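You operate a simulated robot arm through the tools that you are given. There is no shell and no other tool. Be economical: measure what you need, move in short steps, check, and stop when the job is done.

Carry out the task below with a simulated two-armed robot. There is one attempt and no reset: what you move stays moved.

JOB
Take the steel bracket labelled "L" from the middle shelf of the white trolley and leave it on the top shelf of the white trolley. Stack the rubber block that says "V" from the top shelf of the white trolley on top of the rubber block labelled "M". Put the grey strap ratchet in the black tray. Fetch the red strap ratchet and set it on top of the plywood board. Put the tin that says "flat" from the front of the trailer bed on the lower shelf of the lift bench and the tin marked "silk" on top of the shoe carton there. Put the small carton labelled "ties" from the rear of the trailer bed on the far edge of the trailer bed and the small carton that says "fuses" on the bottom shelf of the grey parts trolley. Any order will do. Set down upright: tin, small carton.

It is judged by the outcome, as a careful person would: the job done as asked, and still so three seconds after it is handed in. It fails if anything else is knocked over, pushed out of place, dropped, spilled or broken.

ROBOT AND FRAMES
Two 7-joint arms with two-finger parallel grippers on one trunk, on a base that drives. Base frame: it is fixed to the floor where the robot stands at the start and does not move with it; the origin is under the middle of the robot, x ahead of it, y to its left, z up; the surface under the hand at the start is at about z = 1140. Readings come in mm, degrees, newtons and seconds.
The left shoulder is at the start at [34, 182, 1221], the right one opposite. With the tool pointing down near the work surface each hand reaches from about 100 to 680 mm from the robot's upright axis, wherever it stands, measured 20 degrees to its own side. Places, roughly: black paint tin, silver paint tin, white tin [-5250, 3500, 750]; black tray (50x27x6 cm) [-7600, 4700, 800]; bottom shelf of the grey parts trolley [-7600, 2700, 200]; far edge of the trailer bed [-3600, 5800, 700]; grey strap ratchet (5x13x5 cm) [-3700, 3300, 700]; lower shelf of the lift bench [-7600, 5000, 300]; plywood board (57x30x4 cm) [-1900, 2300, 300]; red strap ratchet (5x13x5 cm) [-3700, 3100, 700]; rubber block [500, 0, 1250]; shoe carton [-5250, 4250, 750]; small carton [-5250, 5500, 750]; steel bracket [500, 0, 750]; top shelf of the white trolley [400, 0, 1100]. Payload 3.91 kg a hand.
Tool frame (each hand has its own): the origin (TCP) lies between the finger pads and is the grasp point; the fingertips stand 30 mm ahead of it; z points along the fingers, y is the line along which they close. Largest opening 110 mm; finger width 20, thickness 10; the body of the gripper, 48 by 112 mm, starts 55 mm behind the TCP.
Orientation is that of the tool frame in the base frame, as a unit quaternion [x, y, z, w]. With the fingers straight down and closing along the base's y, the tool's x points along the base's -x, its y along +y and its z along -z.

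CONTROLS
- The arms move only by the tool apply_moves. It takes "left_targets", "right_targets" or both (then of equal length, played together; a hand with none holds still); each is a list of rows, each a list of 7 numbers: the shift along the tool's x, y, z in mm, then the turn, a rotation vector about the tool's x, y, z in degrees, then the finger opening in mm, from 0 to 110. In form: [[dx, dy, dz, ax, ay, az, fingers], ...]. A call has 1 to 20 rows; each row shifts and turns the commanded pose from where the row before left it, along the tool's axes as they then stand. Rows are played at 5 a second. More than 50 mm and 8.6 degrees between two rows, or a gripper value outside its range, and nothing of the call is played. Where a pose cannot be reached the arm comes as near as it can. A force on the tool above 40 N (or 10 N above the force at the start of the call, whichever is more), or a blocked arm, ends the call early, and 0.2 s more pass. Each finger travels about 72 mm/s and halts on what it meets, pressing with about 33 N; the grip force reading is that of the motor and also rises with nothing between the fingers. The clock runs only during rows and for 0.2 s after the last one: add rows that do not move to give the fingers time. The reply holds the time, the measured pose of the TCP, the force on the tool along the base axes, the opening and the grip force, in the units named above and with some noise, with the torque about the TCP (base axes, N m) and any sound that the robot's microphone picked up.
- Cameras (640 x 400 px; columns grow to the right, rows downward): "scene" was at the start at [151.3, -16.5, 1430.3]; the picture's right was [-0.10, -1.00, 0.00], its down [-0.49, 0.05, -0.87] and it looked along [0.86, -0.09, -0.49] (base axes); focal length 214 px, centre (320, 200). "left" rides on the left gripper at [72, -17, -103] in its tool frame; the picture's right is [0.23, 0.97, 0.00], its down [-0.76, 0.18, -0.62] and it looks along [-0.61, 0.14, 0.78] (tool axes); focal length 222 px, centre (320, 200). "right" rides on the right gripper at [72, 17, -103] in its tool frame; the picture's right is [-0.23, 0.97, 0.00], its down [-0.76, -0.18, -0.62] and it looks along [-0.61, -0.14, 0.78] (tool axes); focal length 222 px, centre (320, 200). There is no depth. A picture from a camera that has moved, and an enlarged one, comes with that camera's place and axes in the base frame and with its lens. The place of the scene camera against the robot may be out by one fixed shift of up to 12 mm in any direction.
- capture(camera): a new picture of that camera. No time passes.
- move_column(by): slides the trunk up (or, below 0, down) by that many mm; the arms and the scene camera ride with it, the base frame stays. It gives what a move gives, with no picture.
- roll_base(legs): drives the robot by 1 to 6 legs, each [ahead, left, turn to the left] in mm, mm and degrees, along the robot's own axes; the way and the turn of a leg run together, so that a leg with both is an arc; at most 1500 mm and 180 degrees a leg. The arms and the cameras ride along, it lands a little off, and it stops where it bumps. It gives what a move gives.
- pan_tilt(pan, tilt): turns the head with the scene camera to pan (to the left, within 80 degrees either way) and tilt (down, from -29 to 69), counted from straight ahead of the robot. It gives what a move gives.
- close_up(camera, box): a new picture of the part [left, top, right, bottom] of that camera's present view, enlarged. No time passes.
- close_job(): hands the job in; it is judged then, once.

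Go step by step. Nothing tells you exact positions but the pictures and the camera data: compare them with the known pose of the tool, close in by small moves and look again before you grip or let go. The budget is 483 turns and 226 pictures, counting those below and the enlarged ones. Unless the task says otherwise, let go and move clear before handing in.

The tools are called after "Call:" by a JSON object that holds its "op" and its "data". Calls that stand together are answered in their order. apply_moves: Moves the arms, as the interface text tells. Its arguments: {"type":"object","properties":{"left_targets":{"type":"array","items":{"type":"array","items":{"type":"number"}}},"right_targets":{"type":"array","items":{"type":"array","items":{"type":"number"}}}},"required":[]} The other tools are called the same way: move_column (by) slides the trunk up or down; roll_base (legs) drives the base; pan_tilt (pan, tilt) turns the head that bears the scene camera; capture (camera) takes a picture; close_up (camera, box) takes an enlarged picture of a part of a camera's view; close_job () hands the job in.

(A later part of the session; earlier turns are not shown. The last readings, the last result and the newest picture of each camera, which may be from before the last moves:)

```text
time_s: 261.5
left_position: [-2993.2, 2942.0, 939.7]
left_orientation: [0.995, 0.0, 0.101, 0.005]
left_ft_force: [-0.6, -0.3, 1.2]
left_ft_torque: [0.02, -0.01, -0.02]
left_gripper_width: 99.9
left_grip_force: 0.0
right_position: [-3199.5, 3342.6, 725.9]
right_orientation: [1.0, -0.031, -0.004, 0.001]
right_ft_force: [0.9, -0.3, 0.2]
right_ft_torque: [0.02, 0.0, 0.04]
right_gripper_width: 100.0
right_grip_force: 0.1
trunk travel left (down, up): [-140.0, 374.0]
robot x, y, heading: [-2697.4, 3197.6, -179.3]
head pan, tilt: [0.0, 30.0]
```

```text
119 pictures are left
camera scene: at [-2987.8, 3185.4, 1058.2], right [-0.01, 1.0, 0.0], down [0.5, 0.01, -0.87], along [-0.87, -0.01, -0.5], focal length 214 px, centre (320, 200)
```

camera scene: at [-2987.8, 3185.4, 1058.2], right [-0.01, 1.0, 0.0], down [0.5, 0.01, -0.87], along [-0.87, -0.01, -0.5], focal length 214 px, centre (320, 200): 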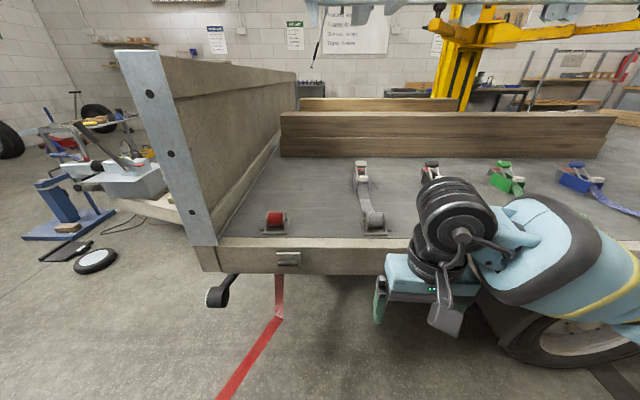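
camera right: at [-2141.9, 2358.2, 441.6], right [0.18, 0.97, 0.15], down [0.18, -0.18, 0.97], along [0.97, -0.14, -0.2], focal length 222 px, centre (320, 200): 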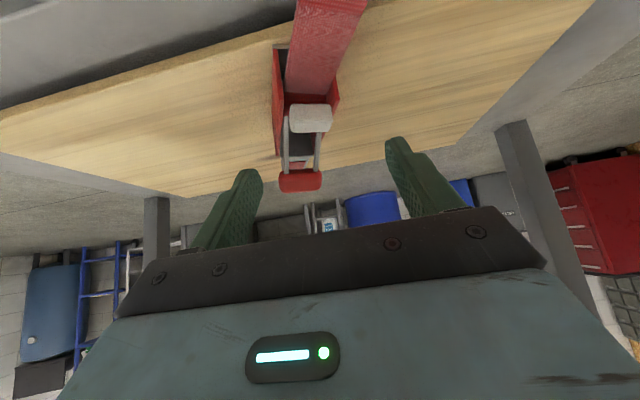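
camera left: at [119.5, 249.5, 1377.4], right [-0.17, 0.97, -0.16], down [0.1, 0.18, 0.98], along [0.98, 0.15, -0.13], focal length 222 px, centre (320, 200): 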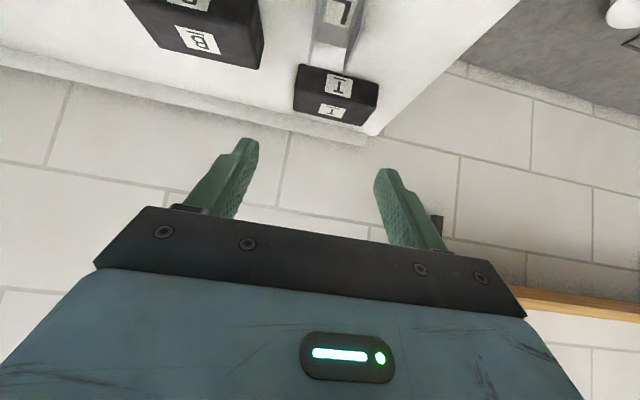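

Raising the right hand over the bed edge, lifting the left clear of the headboard, then approaching turned slightly left.

Call:
{"op": "apply_moves", "data": {"right_targets": [[0, 0, -46, 0, 0, 0, 100], [0, 0, -46, 0, 0, 0, 100], [0, 0, -46, 0, 0, 0, 100], [0, 0, -46, 0, 0, 0, 100], [0, 0, -46, 0, 0, 0, 100]], "left_targets": [[10, 0, -30, 0, 0, 0, 100], [10, 0, -30, 0, 0, 0, 100], [0, 0, -30, 0, 0, 0, 100], [0, 0, 0, 0, 0, 0, 100], [0, 0, 0, 0, 0, 0, 100]]}}

Call:
{"op": "roll_base", "data": {"legs": [[0, -175, 0], [0, 0, 11.5], [370, 0, 0]]}}

Call:
{"op": "capture", "data": {"camera": "scene"}}

Call:
{"op": "capture", "data": {"camera": "right"}}

```text
time_s: 262.7
left_position: [-2982.4, 2973.9, 992.1]
left_orientation: [0.995, 0.0, 0.101, 0.004]
left_ft_force: [0.0, -0.4, -0.5]
left_ft_torque: [0.01, 0.03, -0.01]
left_gripper_width: 99.9
left_grip_force: 0.1
left hand out of reach, approached as far as the arm can: row 1, 2, 3
right_position: [-3194.5, 3343.0, 956.6]
right_orientation: [1.0, -0.03, -0.002, 0.001]
right_ft_force: [1.5, 0.1, 0.2]
right_ft_torque: [-0.01, 0.01, -0.01]
right_gripper_width: 100.0
right_grip_force: 0.0
trunk travel left (down, up): [-140.0, 374.0]
robot x, y, heading: [-2701.1, 3196.5, -179.2]
head pan, tilt: [0.0, 30.0]
```

```text
time_s: 267.6
left_position: [-3300.6, 3024.3, 992.5]
left_orientation: [0.99, 0.094, 0.103, -0.006]
left_ft_force: [-0.5, 0.6, 1.2]
left_ft_torque: [-0.01, -0.03, 0.0]
left_gripper_width: 99.8
left_grip_force: 0.1
right_position: [-3581.7, 3345.5, 956.5]
right_orientation: [0.998, 0.065, -0.003, 0.002]
right_ft_force: [-0.2, 0.3, -0.2]
right_ft_torque: [-0.02, 0.0, 0.0]
right_gripper_width: 99.9
right_grip_force: 0.0
trunk travel left (down, up): [-140.0, 374.0]
robot x, y, heading: [-3060.2, 3293.6, -168.7]
head pan, tilt: [0.0, 30.0]
```

```text
118 pictures are left
camera scene: at [-3348.1, 3230.3, 1058.0], right [-0.2, 0.98, 0.0], down [0.49, 0.1, -0.87], along [-0.85, -0.18, -0.5], focal length 214 px, centre (320, 200)
```

scene: 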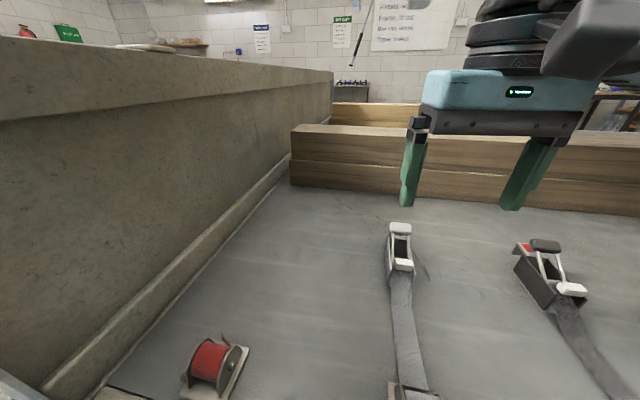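

```text
117 pictures are left
camera right: at [-3507.1, 3338.9, 1059.5], right [-0.1, -1.0, 0.0], down [-0.78, 0.08, 0.63], along [-0.62, 0.06, -0.78], focal length 222 px, centre (320, 200)
```

right: 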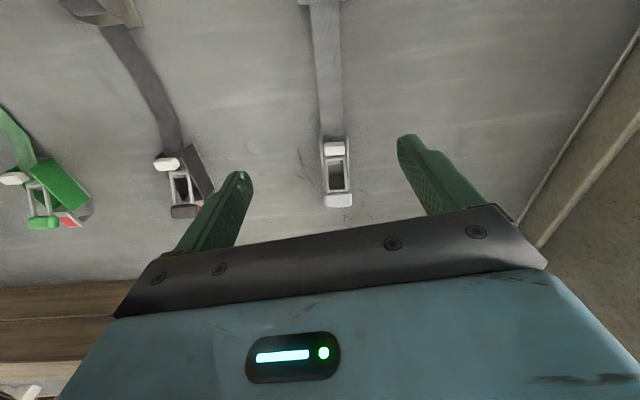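

Grey centre ≈ (-3710,3330), aligned with x. Moving above it.

Call:
{"op": "apply_moves", "data": {"right_targets": [[0, 0, 0, 0, 0, 7.5, 100], [-25.6, 3.1, 32, 0, 0, 0, 100], [-25.6, 3.1, 32, 0, 0, 0, 100], [-25.6, 3.1, 32, 0, 0, 0, 100], [-25.6, 3.1, 32, 0, 0, 0, 100], [-25.6, 3.1, 32, 0, 0, 0, 100], [0, 0, 0, 0, 0, 0, 100]]}}

Call:
{"op": "capture", "data": {"camera": "right"}}

```text
time_s: 269.2
left_position: [-3298.8, 3023.9, 991.6]
left_orientation: [0.99, 0.094, 0.102, -0.006]
left_ft_force: [-0.2, 0.8, -1.3]
left_ft_torque: [0.0, 0.01, 0.0]
left_gripper_width: 100.0
left_grip_force: 0.1
right_position: [-3708.9, 3332.5, 796.6]
right_orientation: [1.0, 0.0, -0.003, 0.002]
right_ft_force: [-1.0, 1.0, -0.1]
right_ft_torque: [-0.01, 0.02, 0.01]
right_gripper_width: 100.0
right_grip_force: 0.0
trunk travel left (down, up): [-140.0, 374.0]
robot x, y, heading: [-3063.4, 3296.0, -168.6]
head pan, tilt: [0.0, 30.0]
```

```text
116 pictures are left
camera right: at [-3636.2, 3315.3, 900.7], right [-0.23, -0.97, 0.0], down [-0.76, 0.18, 0.63], along [-0.61, 0.14, -0.78], focal length 222 px, centre (320, 200)
```

right: 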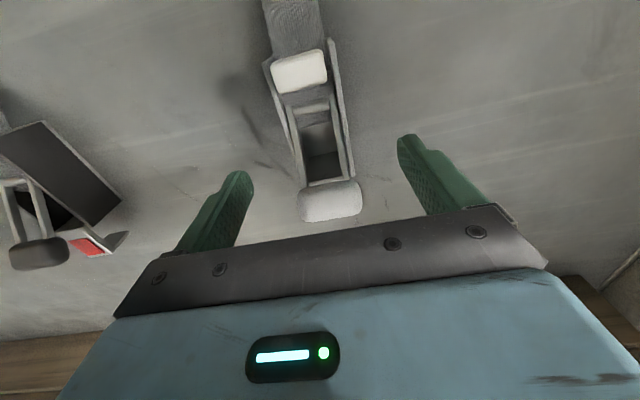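

Aligned. Descending and gripping.

Call:
{"op": "apply_moves", "data": {"right_targets": [[0, 0, 20, 0, 0, 0, 100], [0, 0, 20, 0, 0, 0, 100], [0, 0, 13, 0, 0, 0, 100], [0, 0, 0, 0, 0, 0, 60], [0, 0, 0, 0, 0, 0, 40], [0, 0, 0, 0, 0, 0, 40], [0, 0, 0, 0, 0, 0, 40], [0, 0, -25, 0, 0, 0, 40], [0, 0, -40, 0, 0, 0, 40], [0, 0, -40, 0, 0, 0, 40], [0, 0, -40, 0, 0, 0, 40], [30, 0, -30, 0, 0, 0, 40]]}}

Call:
{"op": "capture", "data": {"camera": "right"}}

```text
time_s: 271.8
left_position: [-3299.6, 3024.6, 992.6]
left_orientation: [0.99, 0.094, 0.101, -0.006]
left_ft_force: [-0.1, -0.1, 0.2]
left_ft_torque: [0.01, 0.01, -0.03]
left_gripper_width: 99.9
left_grip_force: 0.1
right_position: [-3678.1, 3329.7, 920.4]
right_orientation: [1.0, 0.001, -0.002, 0.001]
right_ft_force: [-0.4, 0.3, -2.5]
right_ft_torque: [0.0, -0.01, -0.01]
right_gripper_width: 45.0
right_grip_force: 32.7
trunk travel left (down, up): [-140.0, 374.0]
robot x, y, heading: [-3060.7, 3298.4, -168.4]
head pan, tilt: [0.0, 30.0]
```

```text
115 pictures are left
camera right: at [-3606.1, 3313.0, 1023.4], right [-0.23, -0.97, 0.0], down [-0.76, 0.18, 0.63], along [-0.61, 0.14, -0.78], focal length 222 px, centre (320, 200)
```

right: 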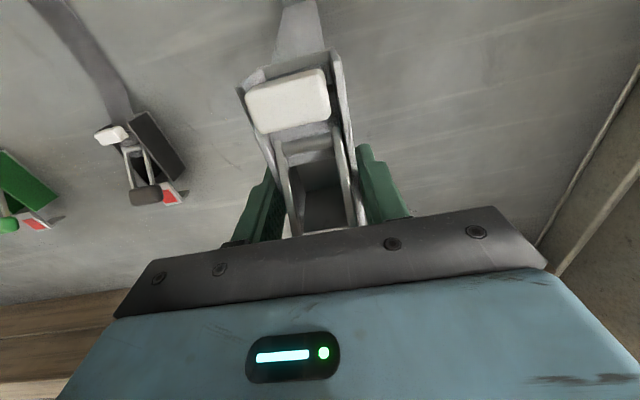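

Grey in hand (45 mm). Backing out, raising the trunk, and heading south around the trailer's tongue.

Call:
{"op": "roll_base", "data": {"legs": [[-350, 0, 0], [0, 0, -11.5]]}}

Call:
{"op": "move_column", "data": {"by": 250}}

Call:
{"op": "apply_moves", "data": {"right_targets": [[30, 0, -10, 0, 0, 0, 40], [30, 0, -10, 0, 0, 0, 40], [30, 0, 0, 0, 0, 0, 40], [30, 0, 0, 0, 0, 0, 40]], "left_targets": [[0, 0, 0, 0, 6, 0, 100], [0, 0, 0, 0, 6, 0, 100], [0, 0, 0, 0, 0, 0, 100], [0, 0, 0, 0, 0, 0, 100]]}}

Call:
{"op": "roll_base", "data": {"legs": [[0, 1200, 0], [0, 1100, 0]]}}

Call:
{"op": "pan_tilt", "data": {"pan": 0, "tilt": 20}}

Call:
{"op": "capture", "data": {"camera": "scene"}}

```text
time_s: 274.8
left_position: [-3010.0, 3145.4, 992.4]
left_orientation: [0.995, 0.001, 0.103, 0.002]
left_ft_force: [0.0, 0.0, -0.8]
left_ft_torque: [-0.03, 0.0, 0.02]
left_gripper_width: 100.0
left_grip_force: 0.1
right_position: [-3325.8, 3514.4, 918.8]
right_orientation: [0.996, -0.093, -0.003, 0.001]
right_ft_force: [0.4, -0.1, -3.4]
right_ft_torque: [0.0, -0.01, 0.02]
right_gripper_width: 44.7
right_grip_force: 33.0
trunk travel left (down, up): [-140.0, 374.0]
robot x, y, heading: [-2724.7, 3366.4, -178.9]
head pan, tilt: [0.0, 30.0]
```

```text
time_s: 277.4
left_position: [-3009.6, 3144.4, 1242.4]
left_orientation: [0.995, 0.002, 0.103, 0.003]
left_ft_force: [-0.8, -0.2, 0.4]
left_ft_torque: [0.04, 0.01, 0.0]
left_gripper_width: 99.9
left_grip_force: 0.0
right_position: [-3325.4, 3513.2, 1168.0]
right_orientation: [0.996, -0.092, -0.003, 0.001]
right_ft_force: [0.0, -0.2, -3.1]
right_ft_torque: [-0.01, 0.02, 0.01]
right_gripper_width: 44.8
right_grip_force: 32.8
trunk travel left (down, up): [-390.0, 124.0]
robot x, y, heading: [-2726.1, 3368.9, -179.1]
head pan, tilt: [0.0, 30.0]
```

```text
time_s: 278.4
left_position: [-3009.4, 3143.5, 1242.9]
left_orientation: [0.979, 0.002, 0.206, 0.002]
left_ft_force: [0.1, -0.2, -0.2]
left_ft_torque: [0.03, 0.02, 0.01]
left_gripper_width: 100.0
left_grip_force: 0.0
right_position: [-3205.6, 3492.3, 1188.6]
right_orientation: [0.996, -0.094, -0.003, 0.001]
right_ft_force: [0.0, -1.0, -2.9]
right_ft_torque: [-0.04, 0.01, -0.02]
right_gripper_width: 44.7
right_grip_force: 32.4
trunk travel left (down, up): [-390.0, 124.0]
robot x, y, heading: [-2729.3, 3368.4, -179.2]
head pan, tilt: [0.0, 30.0]
```

```text
time_s: 298.7
left_position: [-2937.1, 844.1, 1242.9]
left_orientation: [0.979, 0.012, 0.206, 0.002]
left_ft_force: [0.5, 0.4, 0.6]
left_ft_torque: [0.01, -0.01, 0.01]
left_gripper_width: 99.8
left_grip_force: 0.0
right_position: [-3142.4, 1187.4, 1188.6]
right_orientation: [0.997, -0.083, -0.003, 0.001]
right_ft_force: [0.2, -0.6, -3.4]
right_ft_torque: [0.0, 0.04, 0.02]
right_gripper_width: 44.7
right_grip_force: 33.0
trunk travel left (down, up): [-390.0, 124.0]
robot x, y, heading: [-2658.7, 1070.0, -177.7]
head pan, tilt: [0.0, 30.0]
```

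```text
time_s: 299.4
left_position: [-2936.6, 842.8, 1242.4]
left_orientation: [0.979, 0.012, 0.205, 0.001]
left_ft_force: [0.7, 0.4, -0.1]
left_ft_torque: [-0.03, 0.01, -0.02]
left_gripper_width: 100.4
left_grip_force: 0.1
right_position: [-3141.8, 1186.5, 1188.3]
right_orientation: [0.997, -0.083, -0.002, 0.0]
right_ft_force: [-1.1, 0.3, -3.7]
right_ft_torque: [-0.01, 0.03, 0.03]
right_gripper_width: 44.7
right_grip_force: 32.9
trunk travel left (down, up): [-390.0, 124.0]
robot x, y, heading: [-2657.6, 1073.3, -177.6]
head pan, tilt: [0.0, 20.0]
```

```text
114 pictures are left
camera scene: at [-2869.5, 1058.0, 1342.9], right [-0.04, 1.0, 0.0], down [0.34, 0.01, -0.94], along [-0.94, -0.04, -0.34], focal length 214 px, centre (320, 200)
```

scene: 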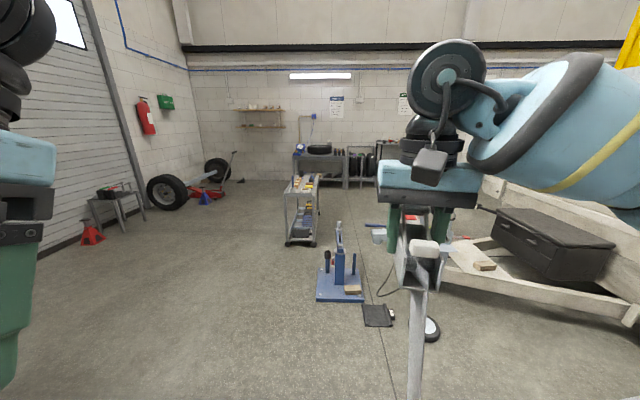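

Clear lane on the left (y≈-100). Driving west along it, past the stand and the grey cart.

Call:
{"op": "roll_base", "data": {"legs": [[0, 1150, -2.4], [1300, 0, 0], [1300, 0, 0], [1200, 0, 0]]}}

Call:
{"op": "pan_tilt", "data": {"pan": -60, "tilt": 20}}

Call:
{"op": "capture", "data": {"camera": "scene"}}

```text
time_s: 327.9
left_position: [-6755.9, -218.2, 1243.4]
left_orientation: [0.979, -0.019, 0.205, 0.008]
left_ft_force: [-0.2, 0.1, 0.5]
left_ft_torque: [0.05, 0.0, -0.03]
left_gripper_width: 99.9
left_grip_force: 0.0
right_position: [-6938.3, 136.6, 1189.0]
right_orientation: [0.993, -0.116, -0.003, 0.001]
right_ft_force: [0.5, 0.2, -2.8]
right_ft_torque: [0.0, 0.0, -0.01]
right_gripper_width: 44.8
right_grip_force: 32.8
trunk travel left (down, up): [-390.0, 124.0]
robot x, y, heading: [-6460.2, -5.2, 178.2]
head pan, tilt: [0.0, 20.0]
```

```text
time_s: 329.2
left_position: [-6756.6, -219.0, 1243.0]
left_orientation: [0.978, -0.019, 0.206, 0.007]
left_ft_force: [0.3, -0.2, 0.7]
left_ft_torque: [0.01, 0.01, 0.0]
left_gripper_width: 99.8
left_grip_force: 0.0
right_position: [-6937.3, 138.3, 1187.1]
right_orientation: [0.993, -0.116, -0.003, 0.0]
right_ft_force: [-0.4, -0.4, -4.1]
right_ft_torque: [0.0, 0.02, -0.02]
right_gripper_width: 44.9
right_grip_force: 33.3
trunk travel left (down, up): [-390.0, 124.0]
robot x, y, heading: [-6463.9, -9.1, 178.7]
head pan, tilt: [-60.0, 20.0]
```

```text
113 pictures are left
camera scene: at [-6625.1, 69.6, 1343.0], right [0.88, 0.48, 0.0], down [0.16, -0.3, -0.94], along [-0.45, 0.83, -0.34], focal length 214 px, centre (320, 200)
```

scene: 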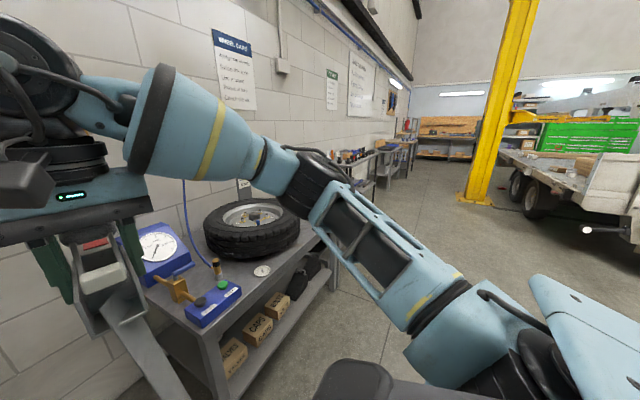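

I'm near the west benches (front edge x≈-7000). Backing 130 mm, then strafing north along the aisle.

Call:
{"op": "roll_base", "data": {"legs": [[-130, 0, 1.3], [0, -1400, 0], [0, -1400, 0]]}}

Call:
{"op": "capture", "data": {"camera": "scene"}}

```text
time_s: 354.7
left_position: [-6641.8, 2581.5, 1242.6]
left_orientation: [0.979, 0.005, 0.205, 0.002]
left_ft_force: [-0.1, -0.6, -0.5]
left_ft_torque: [-0.02, 0.0, 0.0]
left_gripper_width: 99.9
left_grip_force: 0.0
right_position: [-6840.1, 2928.8, 1187.3]
right_orientation: [0.996, -0.09, -0.003, 0.001]
right_ft_force: [0.4, -0.7, -3.1]
right_ft_torque: [0.03, 0.02, 0.02]
right_gripper_width: 45.0
right_grip_force: 32.7
trunk travel left (down, up): [-390.0, 124.0]
robot x, y, heading: [-6357.1, 2806.0, -178.5]
head pan, tilt: [-60.0, 20.0]
```

```text
112 pictures are left
camera scene: at [-6525.0, 2875.7, 1343.0], right [0.85, 0.52, 0.0], down [0.18, -0.29, -0.94], along [-0.49, 0.8, -0.34], focal length 214 px, centre (320, 200)
```

scene: 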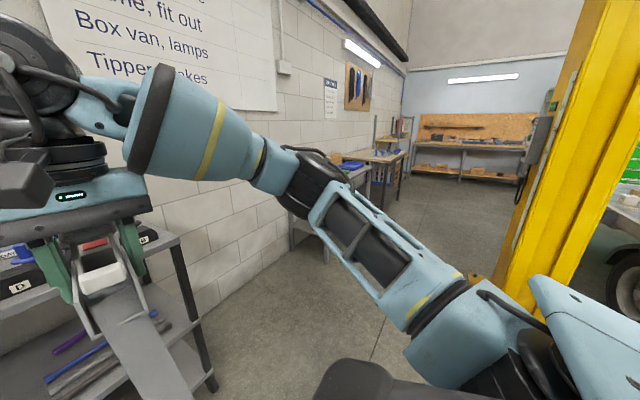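

Call:
{"op": "roll_base", "data": {"legs": [[0, -1000, -1.5]]}}

Call:
{"op": "pan_tilt", "data": {"pan": -45, "tilt": 25}}

Call:
{"op": "capture", "data": {"camera": "scene"}}

```text
time_s: 363.8
left_position: [-6649.9, 3588.9, 1242.5]
left_orientation: [0.979, -0.019, 0.205, 0.008]
left_ft_force: [0.3, 0.6, -0.2]
left_ft_torque: [0.01, 0.01, 0.0]
left_gripper_width: 100.3
left_grip_force: 0.1
right_position: [-6833.1, 3945.2, 1186.8]
right_orientation: [0.993, -0.115, -0.003, 0.0]
right_ft_force: [0.3, -0.8, -3.6]
right_ft_torque: [-0.02, 0.0, 0.02]
right_gripper_width: 44.7
right_grip_force: 33.7
trunk travel left (down, up): [-390.0, 124.0]
robot x, y, heading: [-6357.6, 3798.6, 178.6]
head pan, tilt: [-60.0, 20.0]
```

```text
time_s: 364.5
left_position: [-6650.0, 3588.7, 1242.4]
left_orientation: [0.979, -0.019, 0.205, 0.008]
left_ft_force: [-0.1, 0.3, 0.7]
left_ft_torque: [0.03, -0.03, 0.03]
left_gripper_width: 100.0
left_grip_force: 0.1
right_position: [-6832.2, 3945.1, 1187.5]
right_orientation: [0.993, -0.114, -0.003, 0.0]
right_ft_force: [-0.1, -0.5, -3.1]
right_ft_torque: [-0.03, 0.02, 0.0]
right_gripper_width: 44.7
right_grip_force: 33.1
trunk travel left (down, up): [-390.0, 124.0]
robot x, y, heading: [-6357.3, 3801.4, 178.5]
head pan, tilt: [-45.0, 25.0]
```

```text
111 pictures are left
camera scene: at [-6538.6, 3862.6, 1334.9], right [0.72, 0.69, 0.0], down [0.29, -0.31, -0.91], along [-0.62, 0.66, -0.42], focal length 214 px, centre (320, 200)
```

scene: 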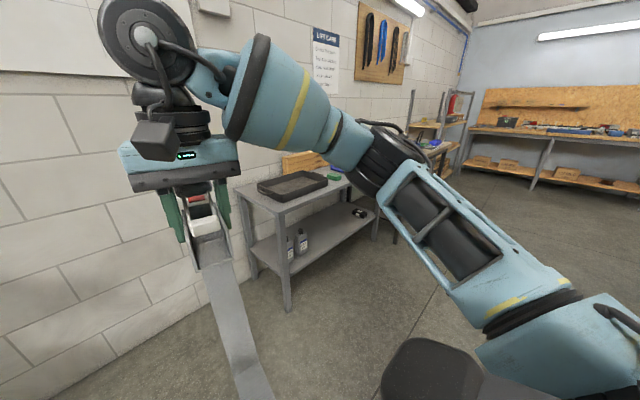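

The lift bench with the black tray is ahead-right: tray at about (-7594,4720), bench front edge x≈-7420. Moving in front of it.

Call:
{"op": "roll_base", "data": {"legs": [[0, -770, 1], [250, 0, 0]]}}

Call:
{"op": "pan_tilt", "data": {"pan": -10, "tilt": 30}}

Call:
{"op": "capture", "data": {"camera": "scene"}}

```text
time_s: 370.9
left_position: [-6637.7, 4305.4, 1241.5]
left_orientation: [0.979, -0.01, 0.205, 0.004]
left_ft_force: [-0.5, 0.9, -0.3]
left_ft_torque: [0.03, -0.01, -0.02]
left_gripper_width: 100.1
left_grip_force: 0.1
right_position: [-6825.8, 4658.1, 1187.5]
right_orientation: [0.994, -0.106, -0.003, 0.0]
right_ft_force: [0.6, 0.0, -2.4]
right_ft_torque: [-0.02, 0.05, 0.02]
right_gripper_width: 44.9
right_grip_force: 32.9
trunk travel left (down, up): [-390.0, 124.0]
robot x, y, heading: [-6349.2, 4523.7, 179.7]
head pan, tilt: [-45.0, 25.0]
stopped in leg 1: the robot was blocked; the commanded pose is now the measured one
```

```text
time_s: 371.9
left_position: [-6635.7, 4303.9, 1241.8]
left_orientation: [0.979, -0.01, 0.205, 0.004]
left_ft_force: [-0.3, 0.6, 0.0]
left_ft_torque: [0.0, 0.01, 0.0]
left_gripper_width: 100.0
left_grip_force: 0.0
right_position: [-6825.5, 4658.0, 1187.8]
right_orientation: [0.994, -0.105, -0.003, -0.001]
right_ft_force: [0.1, 0.8, -3.1]
right_ft_torque: [0.03, 0.03, -0.01]
right_gripper_width: 44.5
right_grip_force: 33.3
trunk travel left (down, up): [-390.0, 124.0]
robot x, y, heading: [-6350.3, 4526.3, 179.7]
head pan, tilt: [-10.0, 30.0]
```

```text
110 pictures are left
camera scene: at [-6555.0, 4530.4, 1327.0], right [0.18, 0.98, 0.0], down [0.49, -0.09, -0.87], along [-0.85, 0.16, -0.5], focal length 214 px, centre (320, 200)
```

scene: 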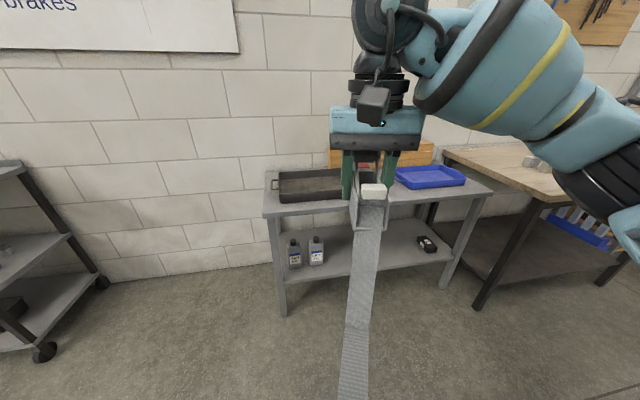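

Post touched behind; moving forward, then lowering the trunk for the bench height.

Call:
{"op": "roll_base", "data": {"legs": [[330, 0, 0]]}}

Call:
{"op": "move_column", "data": {"by": -180}}

Call:
{"op": "capture", "data": {"camera": "scene"}}

Call:
{"op": "capture", "data": {"camera": "right"}}

```text
time_s: 374.1
left_position: [-6971.0, 4315.4, 1242.6]
left_orientation: [0.979, -0.016, 0.205, 0.008]
left_ft_force: [-0.6, 0.5, 0.7]
left_ft_torque: [-0.04, -0.01, 0.0]
left_gripper_width: 100.1
left_grip_force: 0.0
right_position: [-7155.8, 4670.4, 1187.0]
right_orientation: [0.994, -0.112, -0.003, 0.001]
right_ft_force: [0.1, -0.4, -3.0]
right_ft_torque: [0.0, 0.01, 0.0]
right_gripper_width: 44.6
right_grip_force: 33.2
trunk travel left (down, up): [-390.0, 124.0]
robot x, y, heading: [-6686.3, 4531.8, 179.1]
head pan, tilt: [-10.0, 30.0]
```

```text
time_s: 376.1
left_position: [-6970.8, 4315.9, 1062.8]
left_orientation: [0.979, -0.015, 0.205, 0.007]
left_ft_force: [-0.5, -0.7, 0.9]
left_ft_torque: [0.01, 0.02, 0.0]
left_gripper_width: 99.8
left_grip_force: 0.0
right_position: [-7156.8, 4670.3, 1007.9]
right_orientation: [0.994, -0.112, -0.003, 0.001]
right_ft_force: [-0.3, 0.4, -3.0]
right_ft_torque: [0.0, 0.03, -0.01]
right_gripper_width: 44.7
right_grip_force: 33.0
trunk travel left (down, up): [-210.0, 304.0]
robot x, y, heading: [-6676.7, 4524.2, 179.0]
head pan, tilt: [-10.0, 30.0]
```

```text
109 pictures are left
camera scene: at [-6941.1, 4542.0, 1140.1], right [0.19, 0.98, 0.0], down [0.49, -0.1, -0.87], along [-0.85, 0.17, -0.5], focal length 214 px, centre (320, 200)
```

scene: 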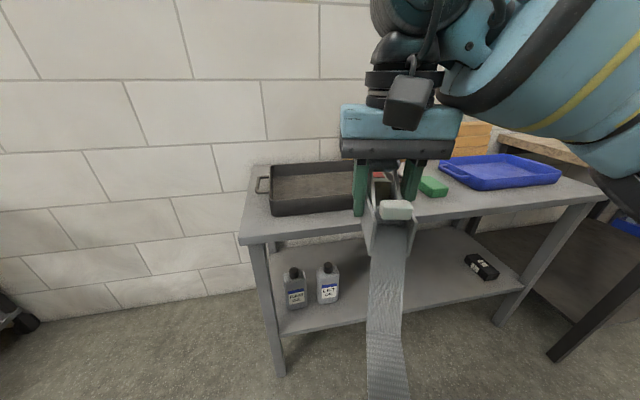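

```text
108 pictures are left
camera right: at [-7089.4, 4638.5, 1111.5], right [-0.44, -0.9, 0.0], down [-0.7, 0.34, 0.63], along [-0.57, 0.27, -0.78], focal length 222 px, centre (320, 200)
```

right: 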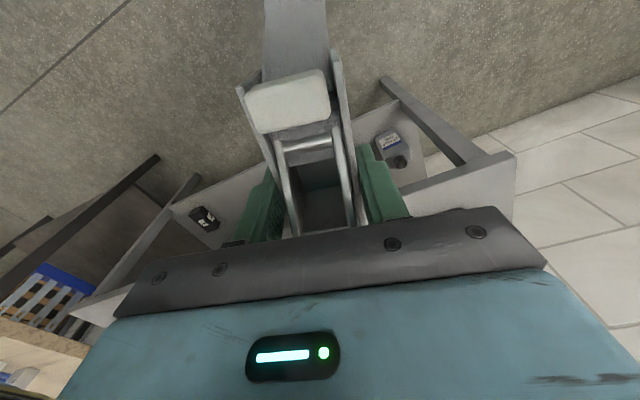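

Bench top z≈770, tray's near-left corner ≈ (-7519,4504). Driving forward so that the hand comes over the tray.

Call:
{"op": "roll_base", "data": {"legs": [[290, 0, 0]]}}

Call:
{"op": "capture", "data": {"camera": "scene"}}

Call:
{"op": "capture", "data": {"camera": "right"}}

```text
time_s: 378.2
left_position: [-7272.1, 4319.4, 1062.1]
left_orientation: [0.979, -0.015, 0.205, 0.007]
left_ft_force: [-0.9, 0.0, -0.5]
left_ft_torque: [0.0, -0.04, -0.01]
left_gripper_width: 99.9
left_grip_force: 0.0
right_position: [-7457.0, 4673.9, 1007.3]
right_orientation: [0.994, -0.11, -0.002, 0.001]
right_ft_force: [0.1, 0.8, -3.2]
right_ft_torque: [0.0, 0.01, 0.01]
right_gripper_width: 44.4
right_grip_force: 33.2
trunk travel left (down, up): [-210.0, 304.0]
robot x, y, heading: [-6983.2, 4530.1, 179.2]
head pan, tilt: [-10.0, 30.0]
```

```text
107 pictures are left
camera scene: at [-7242.1, 4546.0, 1139.9], right [0.19, 0.98, 0.0], down [0.49, -0.09, -0.87], along [-0.85, 0.16, -0.5], focal length 214 px, centre (320, 200)
```

scene: 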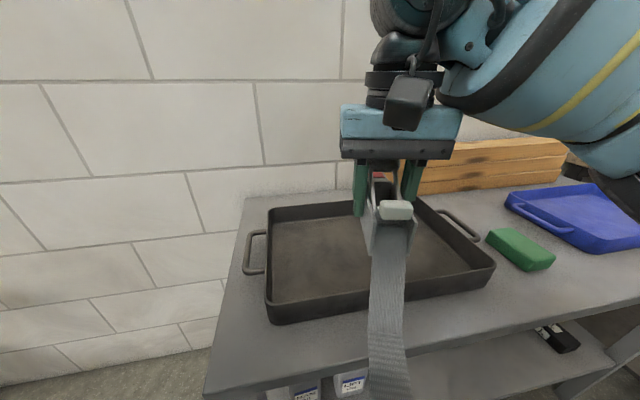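

```text
106 pictures are left
camera right: at [-7390.8, 4642.1, 1111.0], right [-0.43, -0.9, 0.0], down [-0.7, 0.34, 0.63], along [-0.56, 0.27, -0.78], focal length 222 px, centre (320, 200)
```

right: 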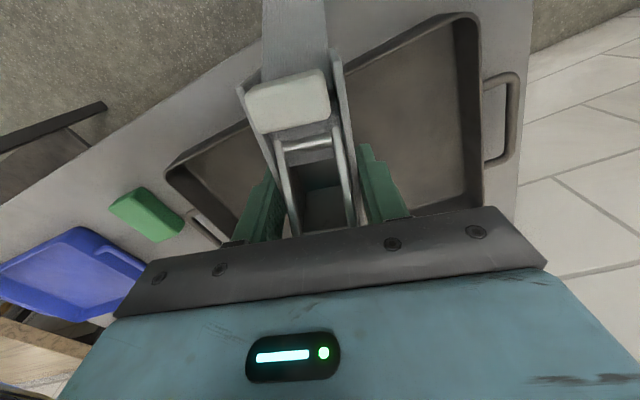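

Tray spans x −7745…−7475, y 4490…4970. Moving over its middle and down part way.

Call:
{"op": "apply_moves", "data": {"right_targets": [[-37.8, 0.8, 15, 0, 0, 0, 40], [-37.8, 0.8, 20, 0, 0, 0, 40], [-37.8, 0.8, 30, 0, 0, 0, 40], [-37.8, 0.8, 32, 0, 0, 0, 40], [0, 0, 0, 0, 0, 0, 40]]}}

Call:
{"op": "capture", "data": {"camera": "scene"}}

Call:
{"op": "capture", "data": {"camera": "right"}}

```text
time_s: 379.4
left_position: [-7270.4, 4319.0, 1061.9]
left_orientation: [0.979, -0.013, 0.205, 0.006]
left_ft_force: [1.4, -0.4, 0.0]
left_ft_torque: [-0.02, 0.03, -0.01]
left_gripper_width: 100.0
left_grip_force: 0.0
right_position: [-7610.1, 4703.9, 911.2]
right_orientation: [0.994, -0.11, -0.003, 0.0]
right_ft_force: [-0.3, -0.1, -2.9]
right_ft_torque: [0.0, 0.03, -0.01]
right_gripper_width: 44.8
right_grip_force: 33.0
trunk travel left (down, up): [-210.0, 304.0]
robot x, y, heading: [-6980.4, 4532.5, 178.8]
head pan, tilt: [-10.0, 30.0]
```

```text
105 pictures are left
camera scene: at [-7241.1, 4546.1, 1140.1], right [0.19, 0.98, 0.0], down [0.49, -0.09, -0.87], along [-0.85, 0.16, -0.5], focal length 214 px, centre (320, 200)
```

scene: 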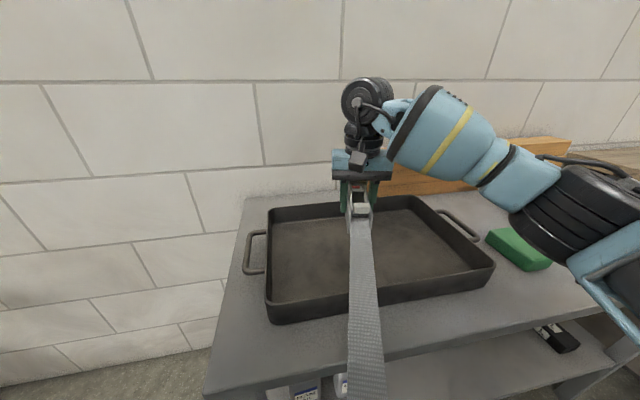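

```text
104 pictures are left
camera right: at [-7542.5, 4671.8, 1015.4], right [-0.43, -0.9, 0.0], down [-0.7, 0.34, 0.63], along [-0.57, 0.27, -0.78], focal length 222 px, centre (320, 200)
```

right: 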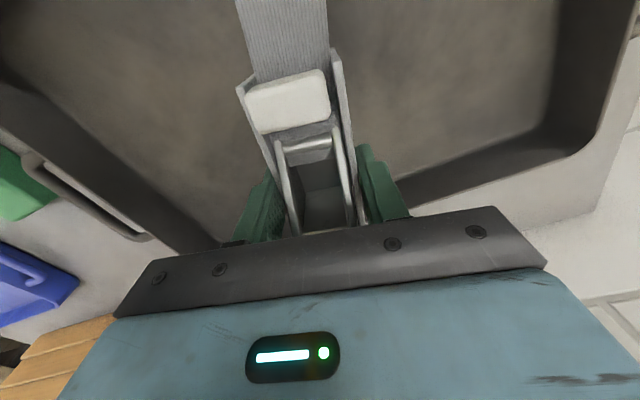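

Over the tray. Lowering in steps toward its floor.

Call:
{"op": "apply_moves", "data": {"right_targets": [[0, 0, 25, 0, 0, 0, 40], [0, 0, 25, 0, 0, 0, 40], [0, 0, 20, 0, 0, 0, 40], [0, 0, 0, 0, 0, 0, 40]]}}

Call:
{"op": "capture", "data": {"camera": "scene"}}

```text
time_s: 380.4
left_position: [-7270.1, 4319.3, 1062.2]
left_orientation: [0.979, -0.014, 0.205, 0.006]
left_ft_force: [0.0, -0.7, 0.1]
left_ft_torque: [0.02, 0.01, 0.03]
left_gripper_width: 100.0
left_grip_force: 0.0
right_position: [-7605.0, 4703.6, 838.9]
right_orientation: [0.994, -0.11, -0.001, 0.0]
right_ft_force: [1.8, -1.6, 5.1]
right_ft_torque: [0.02, -0.05, -0.01]
right_gripper_width: 45.0
right_grip_force: 17.6
trunk travel left (down, up): [-210.0, 304.0]
robot x, y, heading: [-6981.2, 4536.1, 179.2]
head pan, tilt: [-10.0, 30.0]
```

```text
103 pictures are left
camera scene: at [-7241.2, 4545.9, 1140.0], right [0.19, 0.98, 0.0], down [0.49, -0.09, -0.87], along [-0.85, 0.16, -0.5], focal length 214 px, centre (320, 200)
```

scene: 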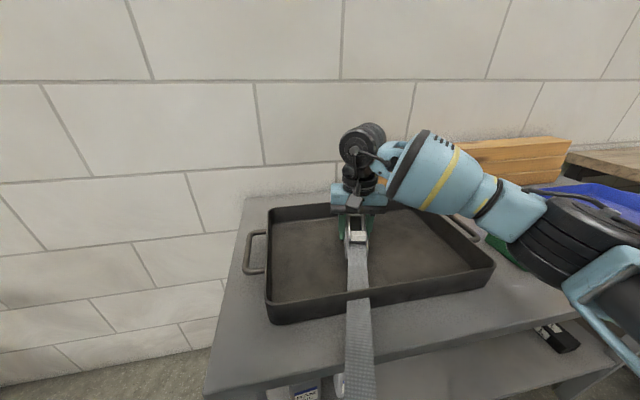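

Call:
{"op": "apply_moves", "data": {"right_targets": [[0, 0, 1, 0, 0, 0, 40], [0, 0, 0, 0, 0, 0, 40]]}}

Call:
{"op": "close_up", "data": {"camera": "scene", "box": [280, 170, 440, 290]}}

```text
time_s: 381.0
left_position: [-7271.0, 4318.7, 1062.8]
left_orientation: [0.979, -0.013, 0.205, 0.007]
left_ft_force: [0.4, -0.1, -0.1]
left_ft_torque: [-0.02, 0.0, -0.01]
left_gripper_width: 99.9
left_grip_force: 0.1
right_position: [-7606.7, 4703.2, 838.5]
right_orientation: [0.994, -0.109, -0.002, 0.0]
right_ft_force: [0.0, 0.0, -3.3]
right_ft_torque: [0.03, 0.01, -0.02]
right_gripper_width: 44.8
right_grip_force: 33.2
trunk travel left (down, up): [-210.0, 304.0]
robot x, y, heading: [-6976.4, 4533.3, 179.1]
head pan, tilt: [-10.0, 30.0]
```

```text
3.33 times, centred on (360, 230) of scene
camera zoom: at [-7241.6, 4546.0, 1139.9], right [0.19, 0.98, 0.0], down [0.49, -0.09, -0.87], along [-0.85, 0.16, -0.5], focal length 715 px, centre (187, 100)
```

zoom: 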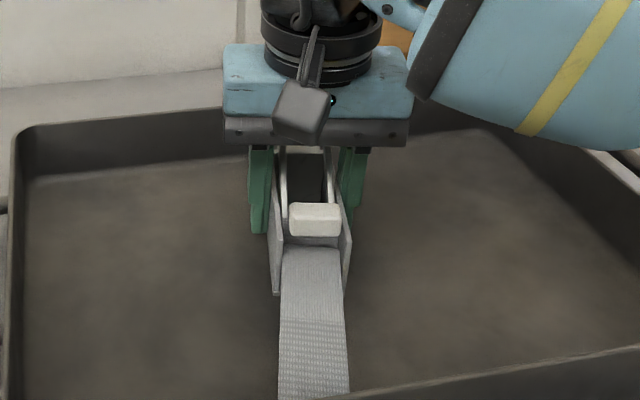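

Call:
{"op": "apply_moves", "data": {"right_targets": [[0, 0, 4, 0, 0, 0, 40], [0, 0, 4, 0, 0, 0, 40], [0, 0, 4, 0, 0, 0, 40], [0, 0, 4, 0, 0, 0, 40], [0, 0, 0, 0, 0, 0, 40]]}}

```text
time_s: 381.9
left_position: [-7269.5, 4319.5, 1063.9]
left_orientation: [0.979, -0.014, 0.204, 0.007]
left_ft_force: [-0.3, 0.4, -0.1]
left_ft_torque: [0.02, 0.02, -0.01]
left_gripper_width: 100.0
left_grip_force: 0.1
right_position: [-7605.9, 4703.1, 836.5]
right_orientation: [0.994, -0.11, -0.008, 0.005]
right_ft_force: [4.6, -0.6, 11.7]
right_ft_torque: [0.28, -0.31, -0.17]
right_gripper_width: 44.7
right_grip_force: 33.2
trunk travel left (down, up): [-210.0, 304.0]
robot x, y, heading: [-6982.4, 4534.3, 179.1]
head pan, tilt: [-10.0, 30.0]
stopped in row 4 (right hand): the force on the tool passed its limit at 44 N (the readings are from after the stop); the commanded pose is now the measured one
```

Firm contact. Releasing and rising.

Call:
{"op": "apply_moves", "data": {"right_targets": [[0, 0, 0, 0, 0, 0, 55], [0, 0, 0, 0, 0, 0, 75], [0, 0, 0, 0, 0, 0, 80], [0, 0, -20, 0, 0, 0, 80], [0, 0, -40, 0, 0, 0, 80], [0, 0, -40, 0, 0, 0, 80], [0, 0, -40, 0, 0, 0, 80]]}}

Call:
{"op": "capture", "data": {"camera": "scene"}}

```text
time_s: 383.5
left_position: [-7271.0, 4320.2, 1063.3]
left_orientation: [0.979, -0.014, 0.206, 0.006]
left_ft_force: [0.3, 0.4, -0.2]
left_ft_torque: [0.03, 0.01, -0.04]
left_gripper_width: 100.2
left_grip_force: 0.0
right_position: [-7603.7, 4702.8, 976.6]
right_orientation: [0.994, -0.108, -0.006, 0.003]
right_ft_force: [0.2, -0.1, -0.5]
right_ft_torque: [-0.01, -0.01, 0.03]
right_gripper_width: 80.0
right_grip_force: 0.2
trunk travel left (down, up): [-210.0, 304.0]
robot x, y, heading: [-6983.2, 4532.6, 179.0]
head pan, tilt: [-10.0, 30.0]
```

```text
101 pictures are left
camera scene: at [-7240.7, 4545.6, 1140.2], right [0.19, 0.98, 0.0], down [0.49, -0.09, -0.87], along [-0.85, 0.16, -0.5], focal length 214 px, centre (320, 200)
```

scene: 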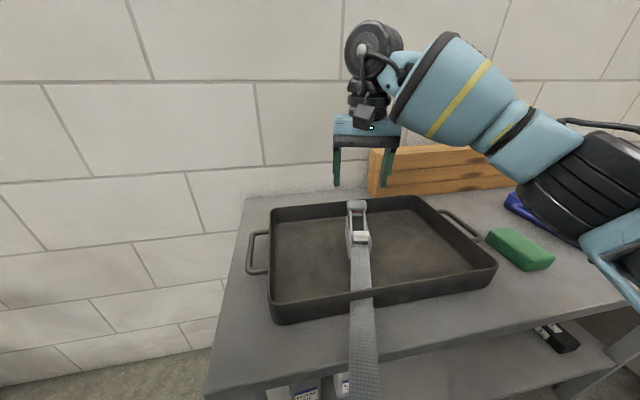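

Grey ratchet is in the tray. Retracting, backing off, moving south, and turning to face the trailer's west side.

Call:
{"op": "apply_moves", "data": {"right_targets": [[0, 0, -40, 0, 0, 0, 80], [40, 0, 0, 0, 0, 0, 80], [40, 0, 0, 0, 0, 0, 80], [40, 0, 0, 0, 0, 0, 80]]}}

Call:
{"op": "roll_base", "data": {"legs": [[-330, 0, 0], [0, 830, 0]]}}

Call:
{"op": "move_column", "data": {"by": 200}}

Call:
{"op": "roll_base", "data": {"legs": [[0, 0, -179]]}}

Call:
{"op": "capture", "data": {"camera": "scene"}}

```text
time_s: 384.5
left_position: [-7271.3, 4319.4, 1062.4]
left_orientation: [0.979, -0.013, 0.205, 0.008]
left_ft_force: [-0.8, -0.2, 0.0]
left_ft_torque: [0.03, 0.0, 0.0]
left_gripper_width: 99.9
left_grip_force: 0.1
right_position: [-7488.1, 4679.1, 1013.8]
right_orientation: [0.994, -0.11, -0.006, 0.003]
right_ft_force: [0.4, -0.8, -0.4]
right_ft_torque: [-0.02, 0.04, -0.02]
right_gripper_width: 80.1
right_grip_force: 0.1
trunk travel left (down, up): [-210.0, 304.0]
robot x, y, heading: [-6977.8, 4537.1, 179.1]
head pan, tilt: [-10.0, 30.0]
```

```text
time_s: 393.9
left_position: [-6963.5, 3490.1, 1063.8]
left_orientation: [0.978, -0.02, 0.207, 0.007]
left_ft_force: [-0.1, -0.1, 0.1]
left_ft_torque: [0.03, -0.03, 0.05]
left_gripper_width: 99.9
left_grip_force: 0.1
right_position: [-7177.7, 3852.9, 1011.8]
right_orientation: [0.993, -0.117, -0.006, 0.003]
right_ft_force: [0.0, -0.5, -0.2]
right_ft_torque: [-0.01, 0.02, -0.02]
right_gripper_width: 80.2
right_grip_force: 0.0
trunk travel left (down, up): [-210.0, 304.0]
robot x, y, heading: [-6668.0, 3699.5, 178.4]
head pan, tilt: [-10.0, 30.0]
```

```text
time_s: 396.1
left_position: [-6964.9, 3489.5, 1262.8]
left_orientation: [0.978, -0.02, 0.206, 0.007]
left_ft_force: [-0.4, 0.9, -0.7]
left_ft_torque: [0.03, 0.0, -0.03]
left_gripper_width: 100.2
left_grip_force: 0.0
right_position: [-7176.9, 3852.1, 1210.9]
right_orientation: [0.993, -0.116, -0.007, 0.002]
right_ft_force: [-0.2, 0.0, 0.1]
right_ft_torque: [0.0, 0.03, 0.01]
right_gripper_width: 80.0
right_grip_force: 0.1
trunk travel left (down, up): [-410.0, 104.0]
robot x, y, heading: [-6669.7, 3698.9, 178.6]
head pan, tilt: [-10.0, 30.0]
```

```text
time_s: 403.8
left_position: [-6383.1, 3918.8, 1262.9]
left_orientation: [0.008, 0.979, 0.005, -0.204]
left_ft_force: [-0.7, -0.3, -0.8]
left_ft_torque: [0.03, 0.01, 0.01]
left_gripper_width: 99.9
left_grip_force: 0.1
right_position: [-6161.5, 3562.2, 1212.7]
right_orientation: [0.104, 0.995, 0.003, 0.007]
right_ft_force: [0.2, -0.9, 0.4]
right_ft_torque: [0.01, 0.01, 0.0]
right_gripper_width: 80.3
right_grip_force: 0.0
trunk travel left (down, up): [-410.0, 104.0]
robot x, y, heading: [-6674.9, 3700.1, 0.0]
head pan, tilt: [-10.0, 30.0]
```

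```text
100 pictures are left
camera scene: at [-6472.0, 3676.5, 1349.9], right [-0.18, -0.98, 0.0], down [-0.49, 0.09, -0.87], along [0.85, -0.15, -0.5], focal length 214 px, centre (320, 200)
```

scene: 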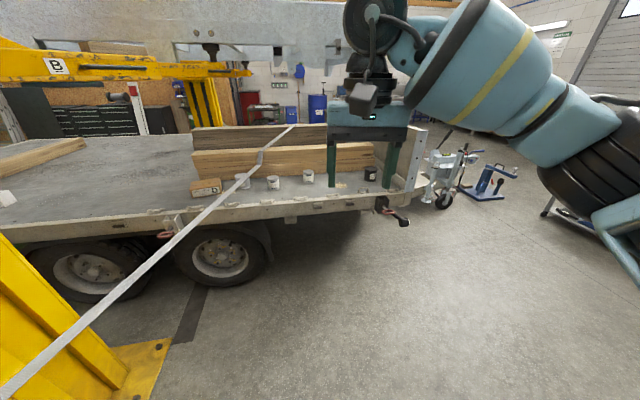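

The grey strap now runs across the trailer bed near the tins. Enlarging to see.

Call:
{"op": "close_up", "data": {"camera": "scene", "box": [170, 110, 430, 240]}}

```text
2.46 times, centred on (300, 175) of scene
camera zoom: at [-6472.0, 3676.5, 1349.9], right [-0.18, -0.98, 0.0], down [-0.49, 0.09, -0.87], along [0.85, -0.15, -0.5], focal length 528 px, centre (369, 262)
```

zoom: 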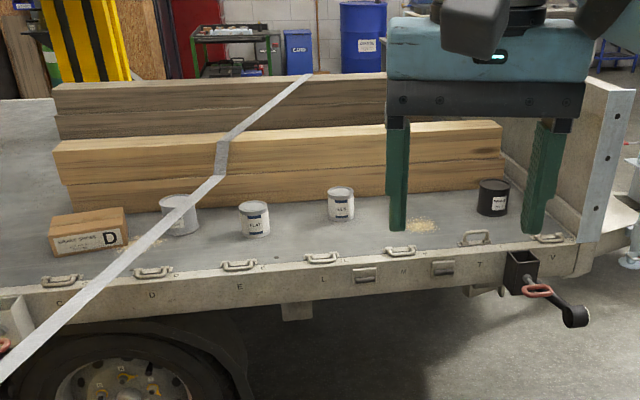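

Tins: FLAT ≈ (-5167,3762), SILK? ≈ (-5119,3519), shoe carton ≈ (-5150,4182). I'll drive closer at y≈3400, lower the trunk and look closely.

Call:
{"op": "apply_moves", "data": {"left_targets": [[0, 0, 0, 0, -8, 0, 110], [0, 0, 0, 0, -8, 0, 110], [-20, 0, 0, 0, -7.6, 0, 110], [-30, 0, 0, 0, 0, 0, 110], [-30, 0, 0, 0, 0, 0, 110], [-30, 0, 0, 0, 0, 0, 110], [-30, 0, 0, 0, 0, 0, 110]]}}

Call:
{"op": "roll_base", "data": {"legs": [[0, -300, 0], [620, 0, 0]]}}

Call:
{"op": "move_column", "data": {"by": -280}}

Call:
{"op": "pan_tilt", "data": {"pan": 0, "tilt": 25}}

Call:
{"op": "capture", "data": {"camera": "scene"}}

```text
time_s: 405.4
left_position: [-6241.9, 3916.3, 1256.8]
left_orientation: [0.008, 1.0, 0.004, 0.0]
left_ft_force: [0.1, 0.0, 0.7]
left_ft_torque: [0.03, 0.02, 0.02]
left_gripper_width: 110.2
left_grip_force: 0.1
right_position: [-6159.6, 3561.4, 1211.0]
right_orientation: [0.103, 0.995, 0.004, 0.007]
right_ft_force: [0.9, 1.0, 0.2]
right_ft_torque: [0.03, 0.01, -0.01]
right_gripper_width: 80.0
right_grip_force: 0.0
trunk travel left (down, up): [-410.0, 104.0]
robot x, y, heading: [-6670.7, 3700.3, 0.1]
head pan, tilt: [-10.0, 30.0]
```

```text
time_s: 411.7
left_position: [-5626.1, 3609.4, 1255.6]
left_orientation: [0.011, 1.0, 0.003, -0.001]
left_ft_force: [0.3, -0.4, 0.6]
left_ft_torque: [-0.01, -0.02, -0.01]
left_gripper_width: 110.0
left_grip_force: 0.1
right_position: [-5546.4, 3254.0, 1211.8]
right_orientation: [0.105, 0.994, 0.003, 0.007]
right_ft_force: [-0.6, -0.3, -0.3]
right_ft_torque: [-0.03, 0.0, 0.01]
right_gripper_width: 79.9
right_grip_force: 0.0
trunk travel left (down, up): [-410.0, 104.0]
robot x, y, heading: [-6054.1, 3396.7, -0.5]
head pan, tilt: [-10.0, 30.0]
```

```text
time_s: 414.5
left_position: [-5627.1, 3610.4, 975.8]
left_orientation: [0.012, 1.0, 0.002, 0.0]
left_ft_force: [-0.3, -0.2, -0.4]
left_ft_torque: [-0.01, -0.02, -0.02]
left_gripper_width: 109.9
left_grip_force: 0.0
right_position: [-5545.0, 3255.1, 933.0]
right_orientation: [0.105, 0.994, 0.004, 0.007]
right_ft_force: [-0.3, 0.4, -0.3]
right_ft_torque: [0.0, -0.05, 0.0]
right_gripper_width: 80.0
right_grip_force: 0.0
trunk travel left (down, up): [-130.0, 384.0]
robot x, y, heading: [-6055.1, 3397.0, -0.2]
head pan, tilt: [-10.0, 30.0]
```

```text
time_s: 415.2
left_position: [-5626.7, 3610.3, 974.9]
left_orientation: [0.012, 1.0, 0.002, 0.0]
left_ft_force: [0.2, 0.2, 0.4]
left_ft_torque: [0.02, 0.0, 0.0]
left_gripper_width: 110.1
left_grip_force: 0.1
right_position: [-5544.7, 3254.6, 932.4]
right_orientation: [0.105, 0.994, 0.004, 0.006]
right_ft_force: [-1.2, -1.2, 0.2]
right_ft_torque: [-0.03, 0.0, -0.01]
right_gripper_width: 80.0
right_grip_force: 0.2
trunk travel left (down, up): [-130.0, 384.0]
robot x, y, heading: [-6055.3, 3395.4, -0.4]
head pan, tilt: [0.0, 25.0]
```

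```text
98 pictures are left
camera scene: at [-5757.4, 3385.7, 1053.9], right [-0.01, -1.0, 0.0], down [-0.42, 0.0, -0.91], along [0.91, -0.01, -0.42], focal length 214 px, centre (320, 200)
```

scene: 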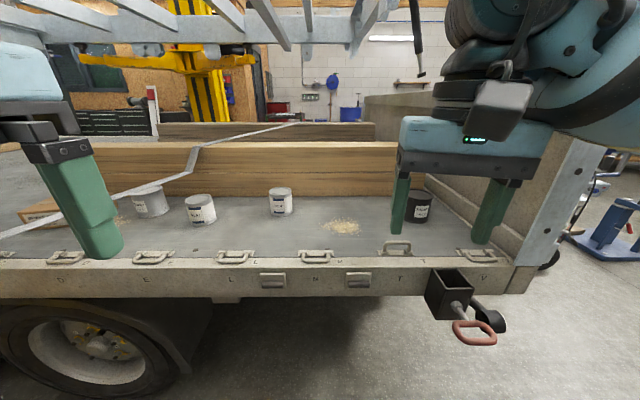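

Call:
{"op": "close_up", "data": {"camera": "scene", "box": [10, 160, 330, 260]}}

Call:
{"op": "close_up", "data": {"camera": "scene", "box": [170, 175, 310, 235]}}

```text
2.00 times, centred on (170, 210) of scene
camera zoom: at [-5757.4, 3385.7, 1053.9], right [-0.01, -1.0, 0.0], down [-0.42, 0.0, -0.91], along [0.91, -0.01, -0.42], focal length 429 px, centre (620, 180)
```

zoom: 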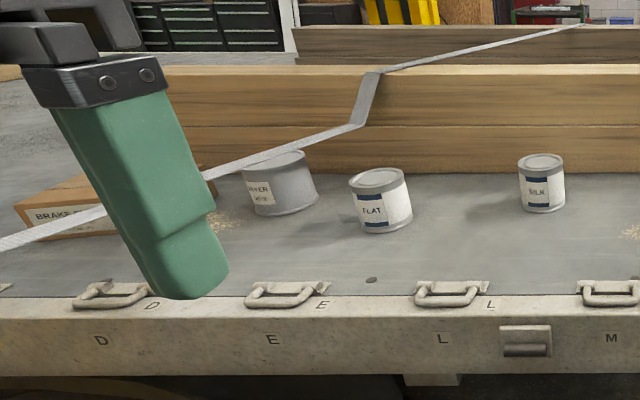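

```text
4.57 times, centred on (240, 205) of scene
camera zoom: at [-5757.4, 3385.7, 1053.9], right [-0.01, -1.0, 0.0], down [-0.42, 0.0, -0.91], along [0.91, -0.01, -0.42], focal length 980 px, centre (686, 177)
```

zoom: 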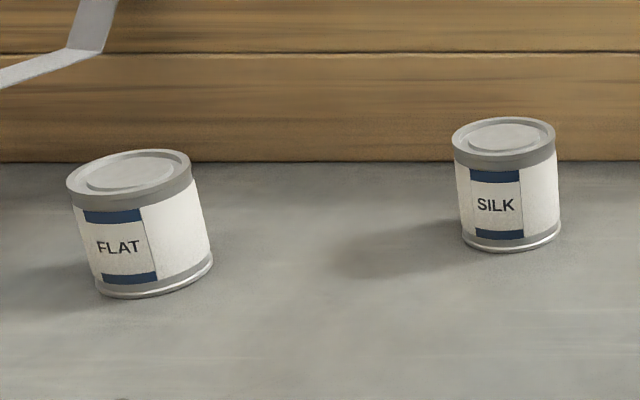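

SILK tin ≈ (-5106,3525), FLAT ≈ (-5177,3756), both about Ø80 × 85 mm. Driving up to the bed.

Call:
{"op": "roll_base", "data": {"legs": [[340, 0, 0]]}}

Call:
{"op": "capture", "data": {"camera": "scene"}}

Call:
{"op": "capture", "data": {"camera": "left"}}

```text
time_s: 417.5
left_position: [-5282.3, 3608.2, 975.2]
left_orientation: [0.01, 1.0, 0.003, 0.001]
left_ft_force: [0.4, 1.0, 0.7]
left_ft_torque: [-0.06, 0.02, 0.0]
left_gripper_width: 110.3
left_grip_force: 0.1
right_position: [-5198.9, 3255.5, 931.7]
right_orientation: [0.104, 0.995, 0.002, 0.007]
right_ft_force: [-0.3, -0.6, 0.1]
right_ft_torque: [-0.01, 0.0, -0.02]
right_gripper_width: 79.8
right_grip_force: 0.2
trunk travel left (down, up): [-130.0, 384.0]
robot x, y, heading: [-5708.3, 3394.0, -0.1]
head pan, tilt: [0.0, 25.0]
```

```text
95 pictures are left
camera scene: at [-5410.6, 3385.1, 1053.8], right [0.0, -1.0, 0.0], down [-0.42, 0.0, -0.91], along [0.91, 0.0, -0.42], focal length 214 px, centre (320, 200)
```

scene: 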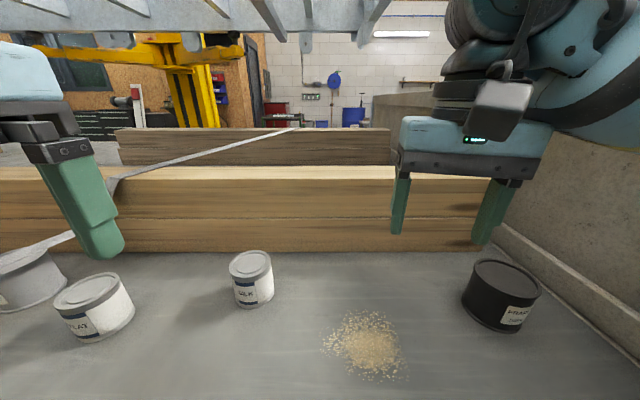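

```text
94 pictures are left
camera left: at [-5353.3, 3593.5, 1077.6], right [-0.21, 0.98, 0.0], down [0.77, 0.16, 0.62], along [0.61, 0.13, -0.78], focal length 222 px, centre (320, 200)
```

left: 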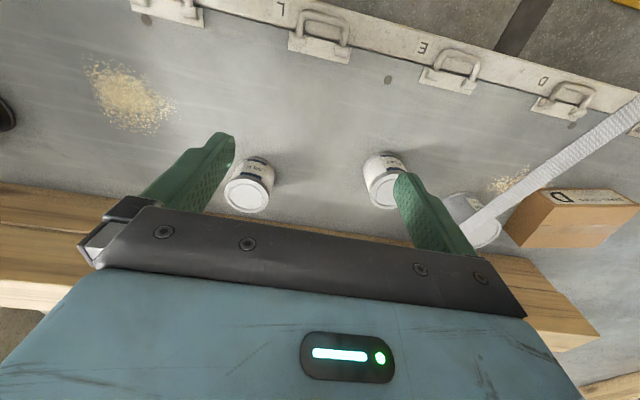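

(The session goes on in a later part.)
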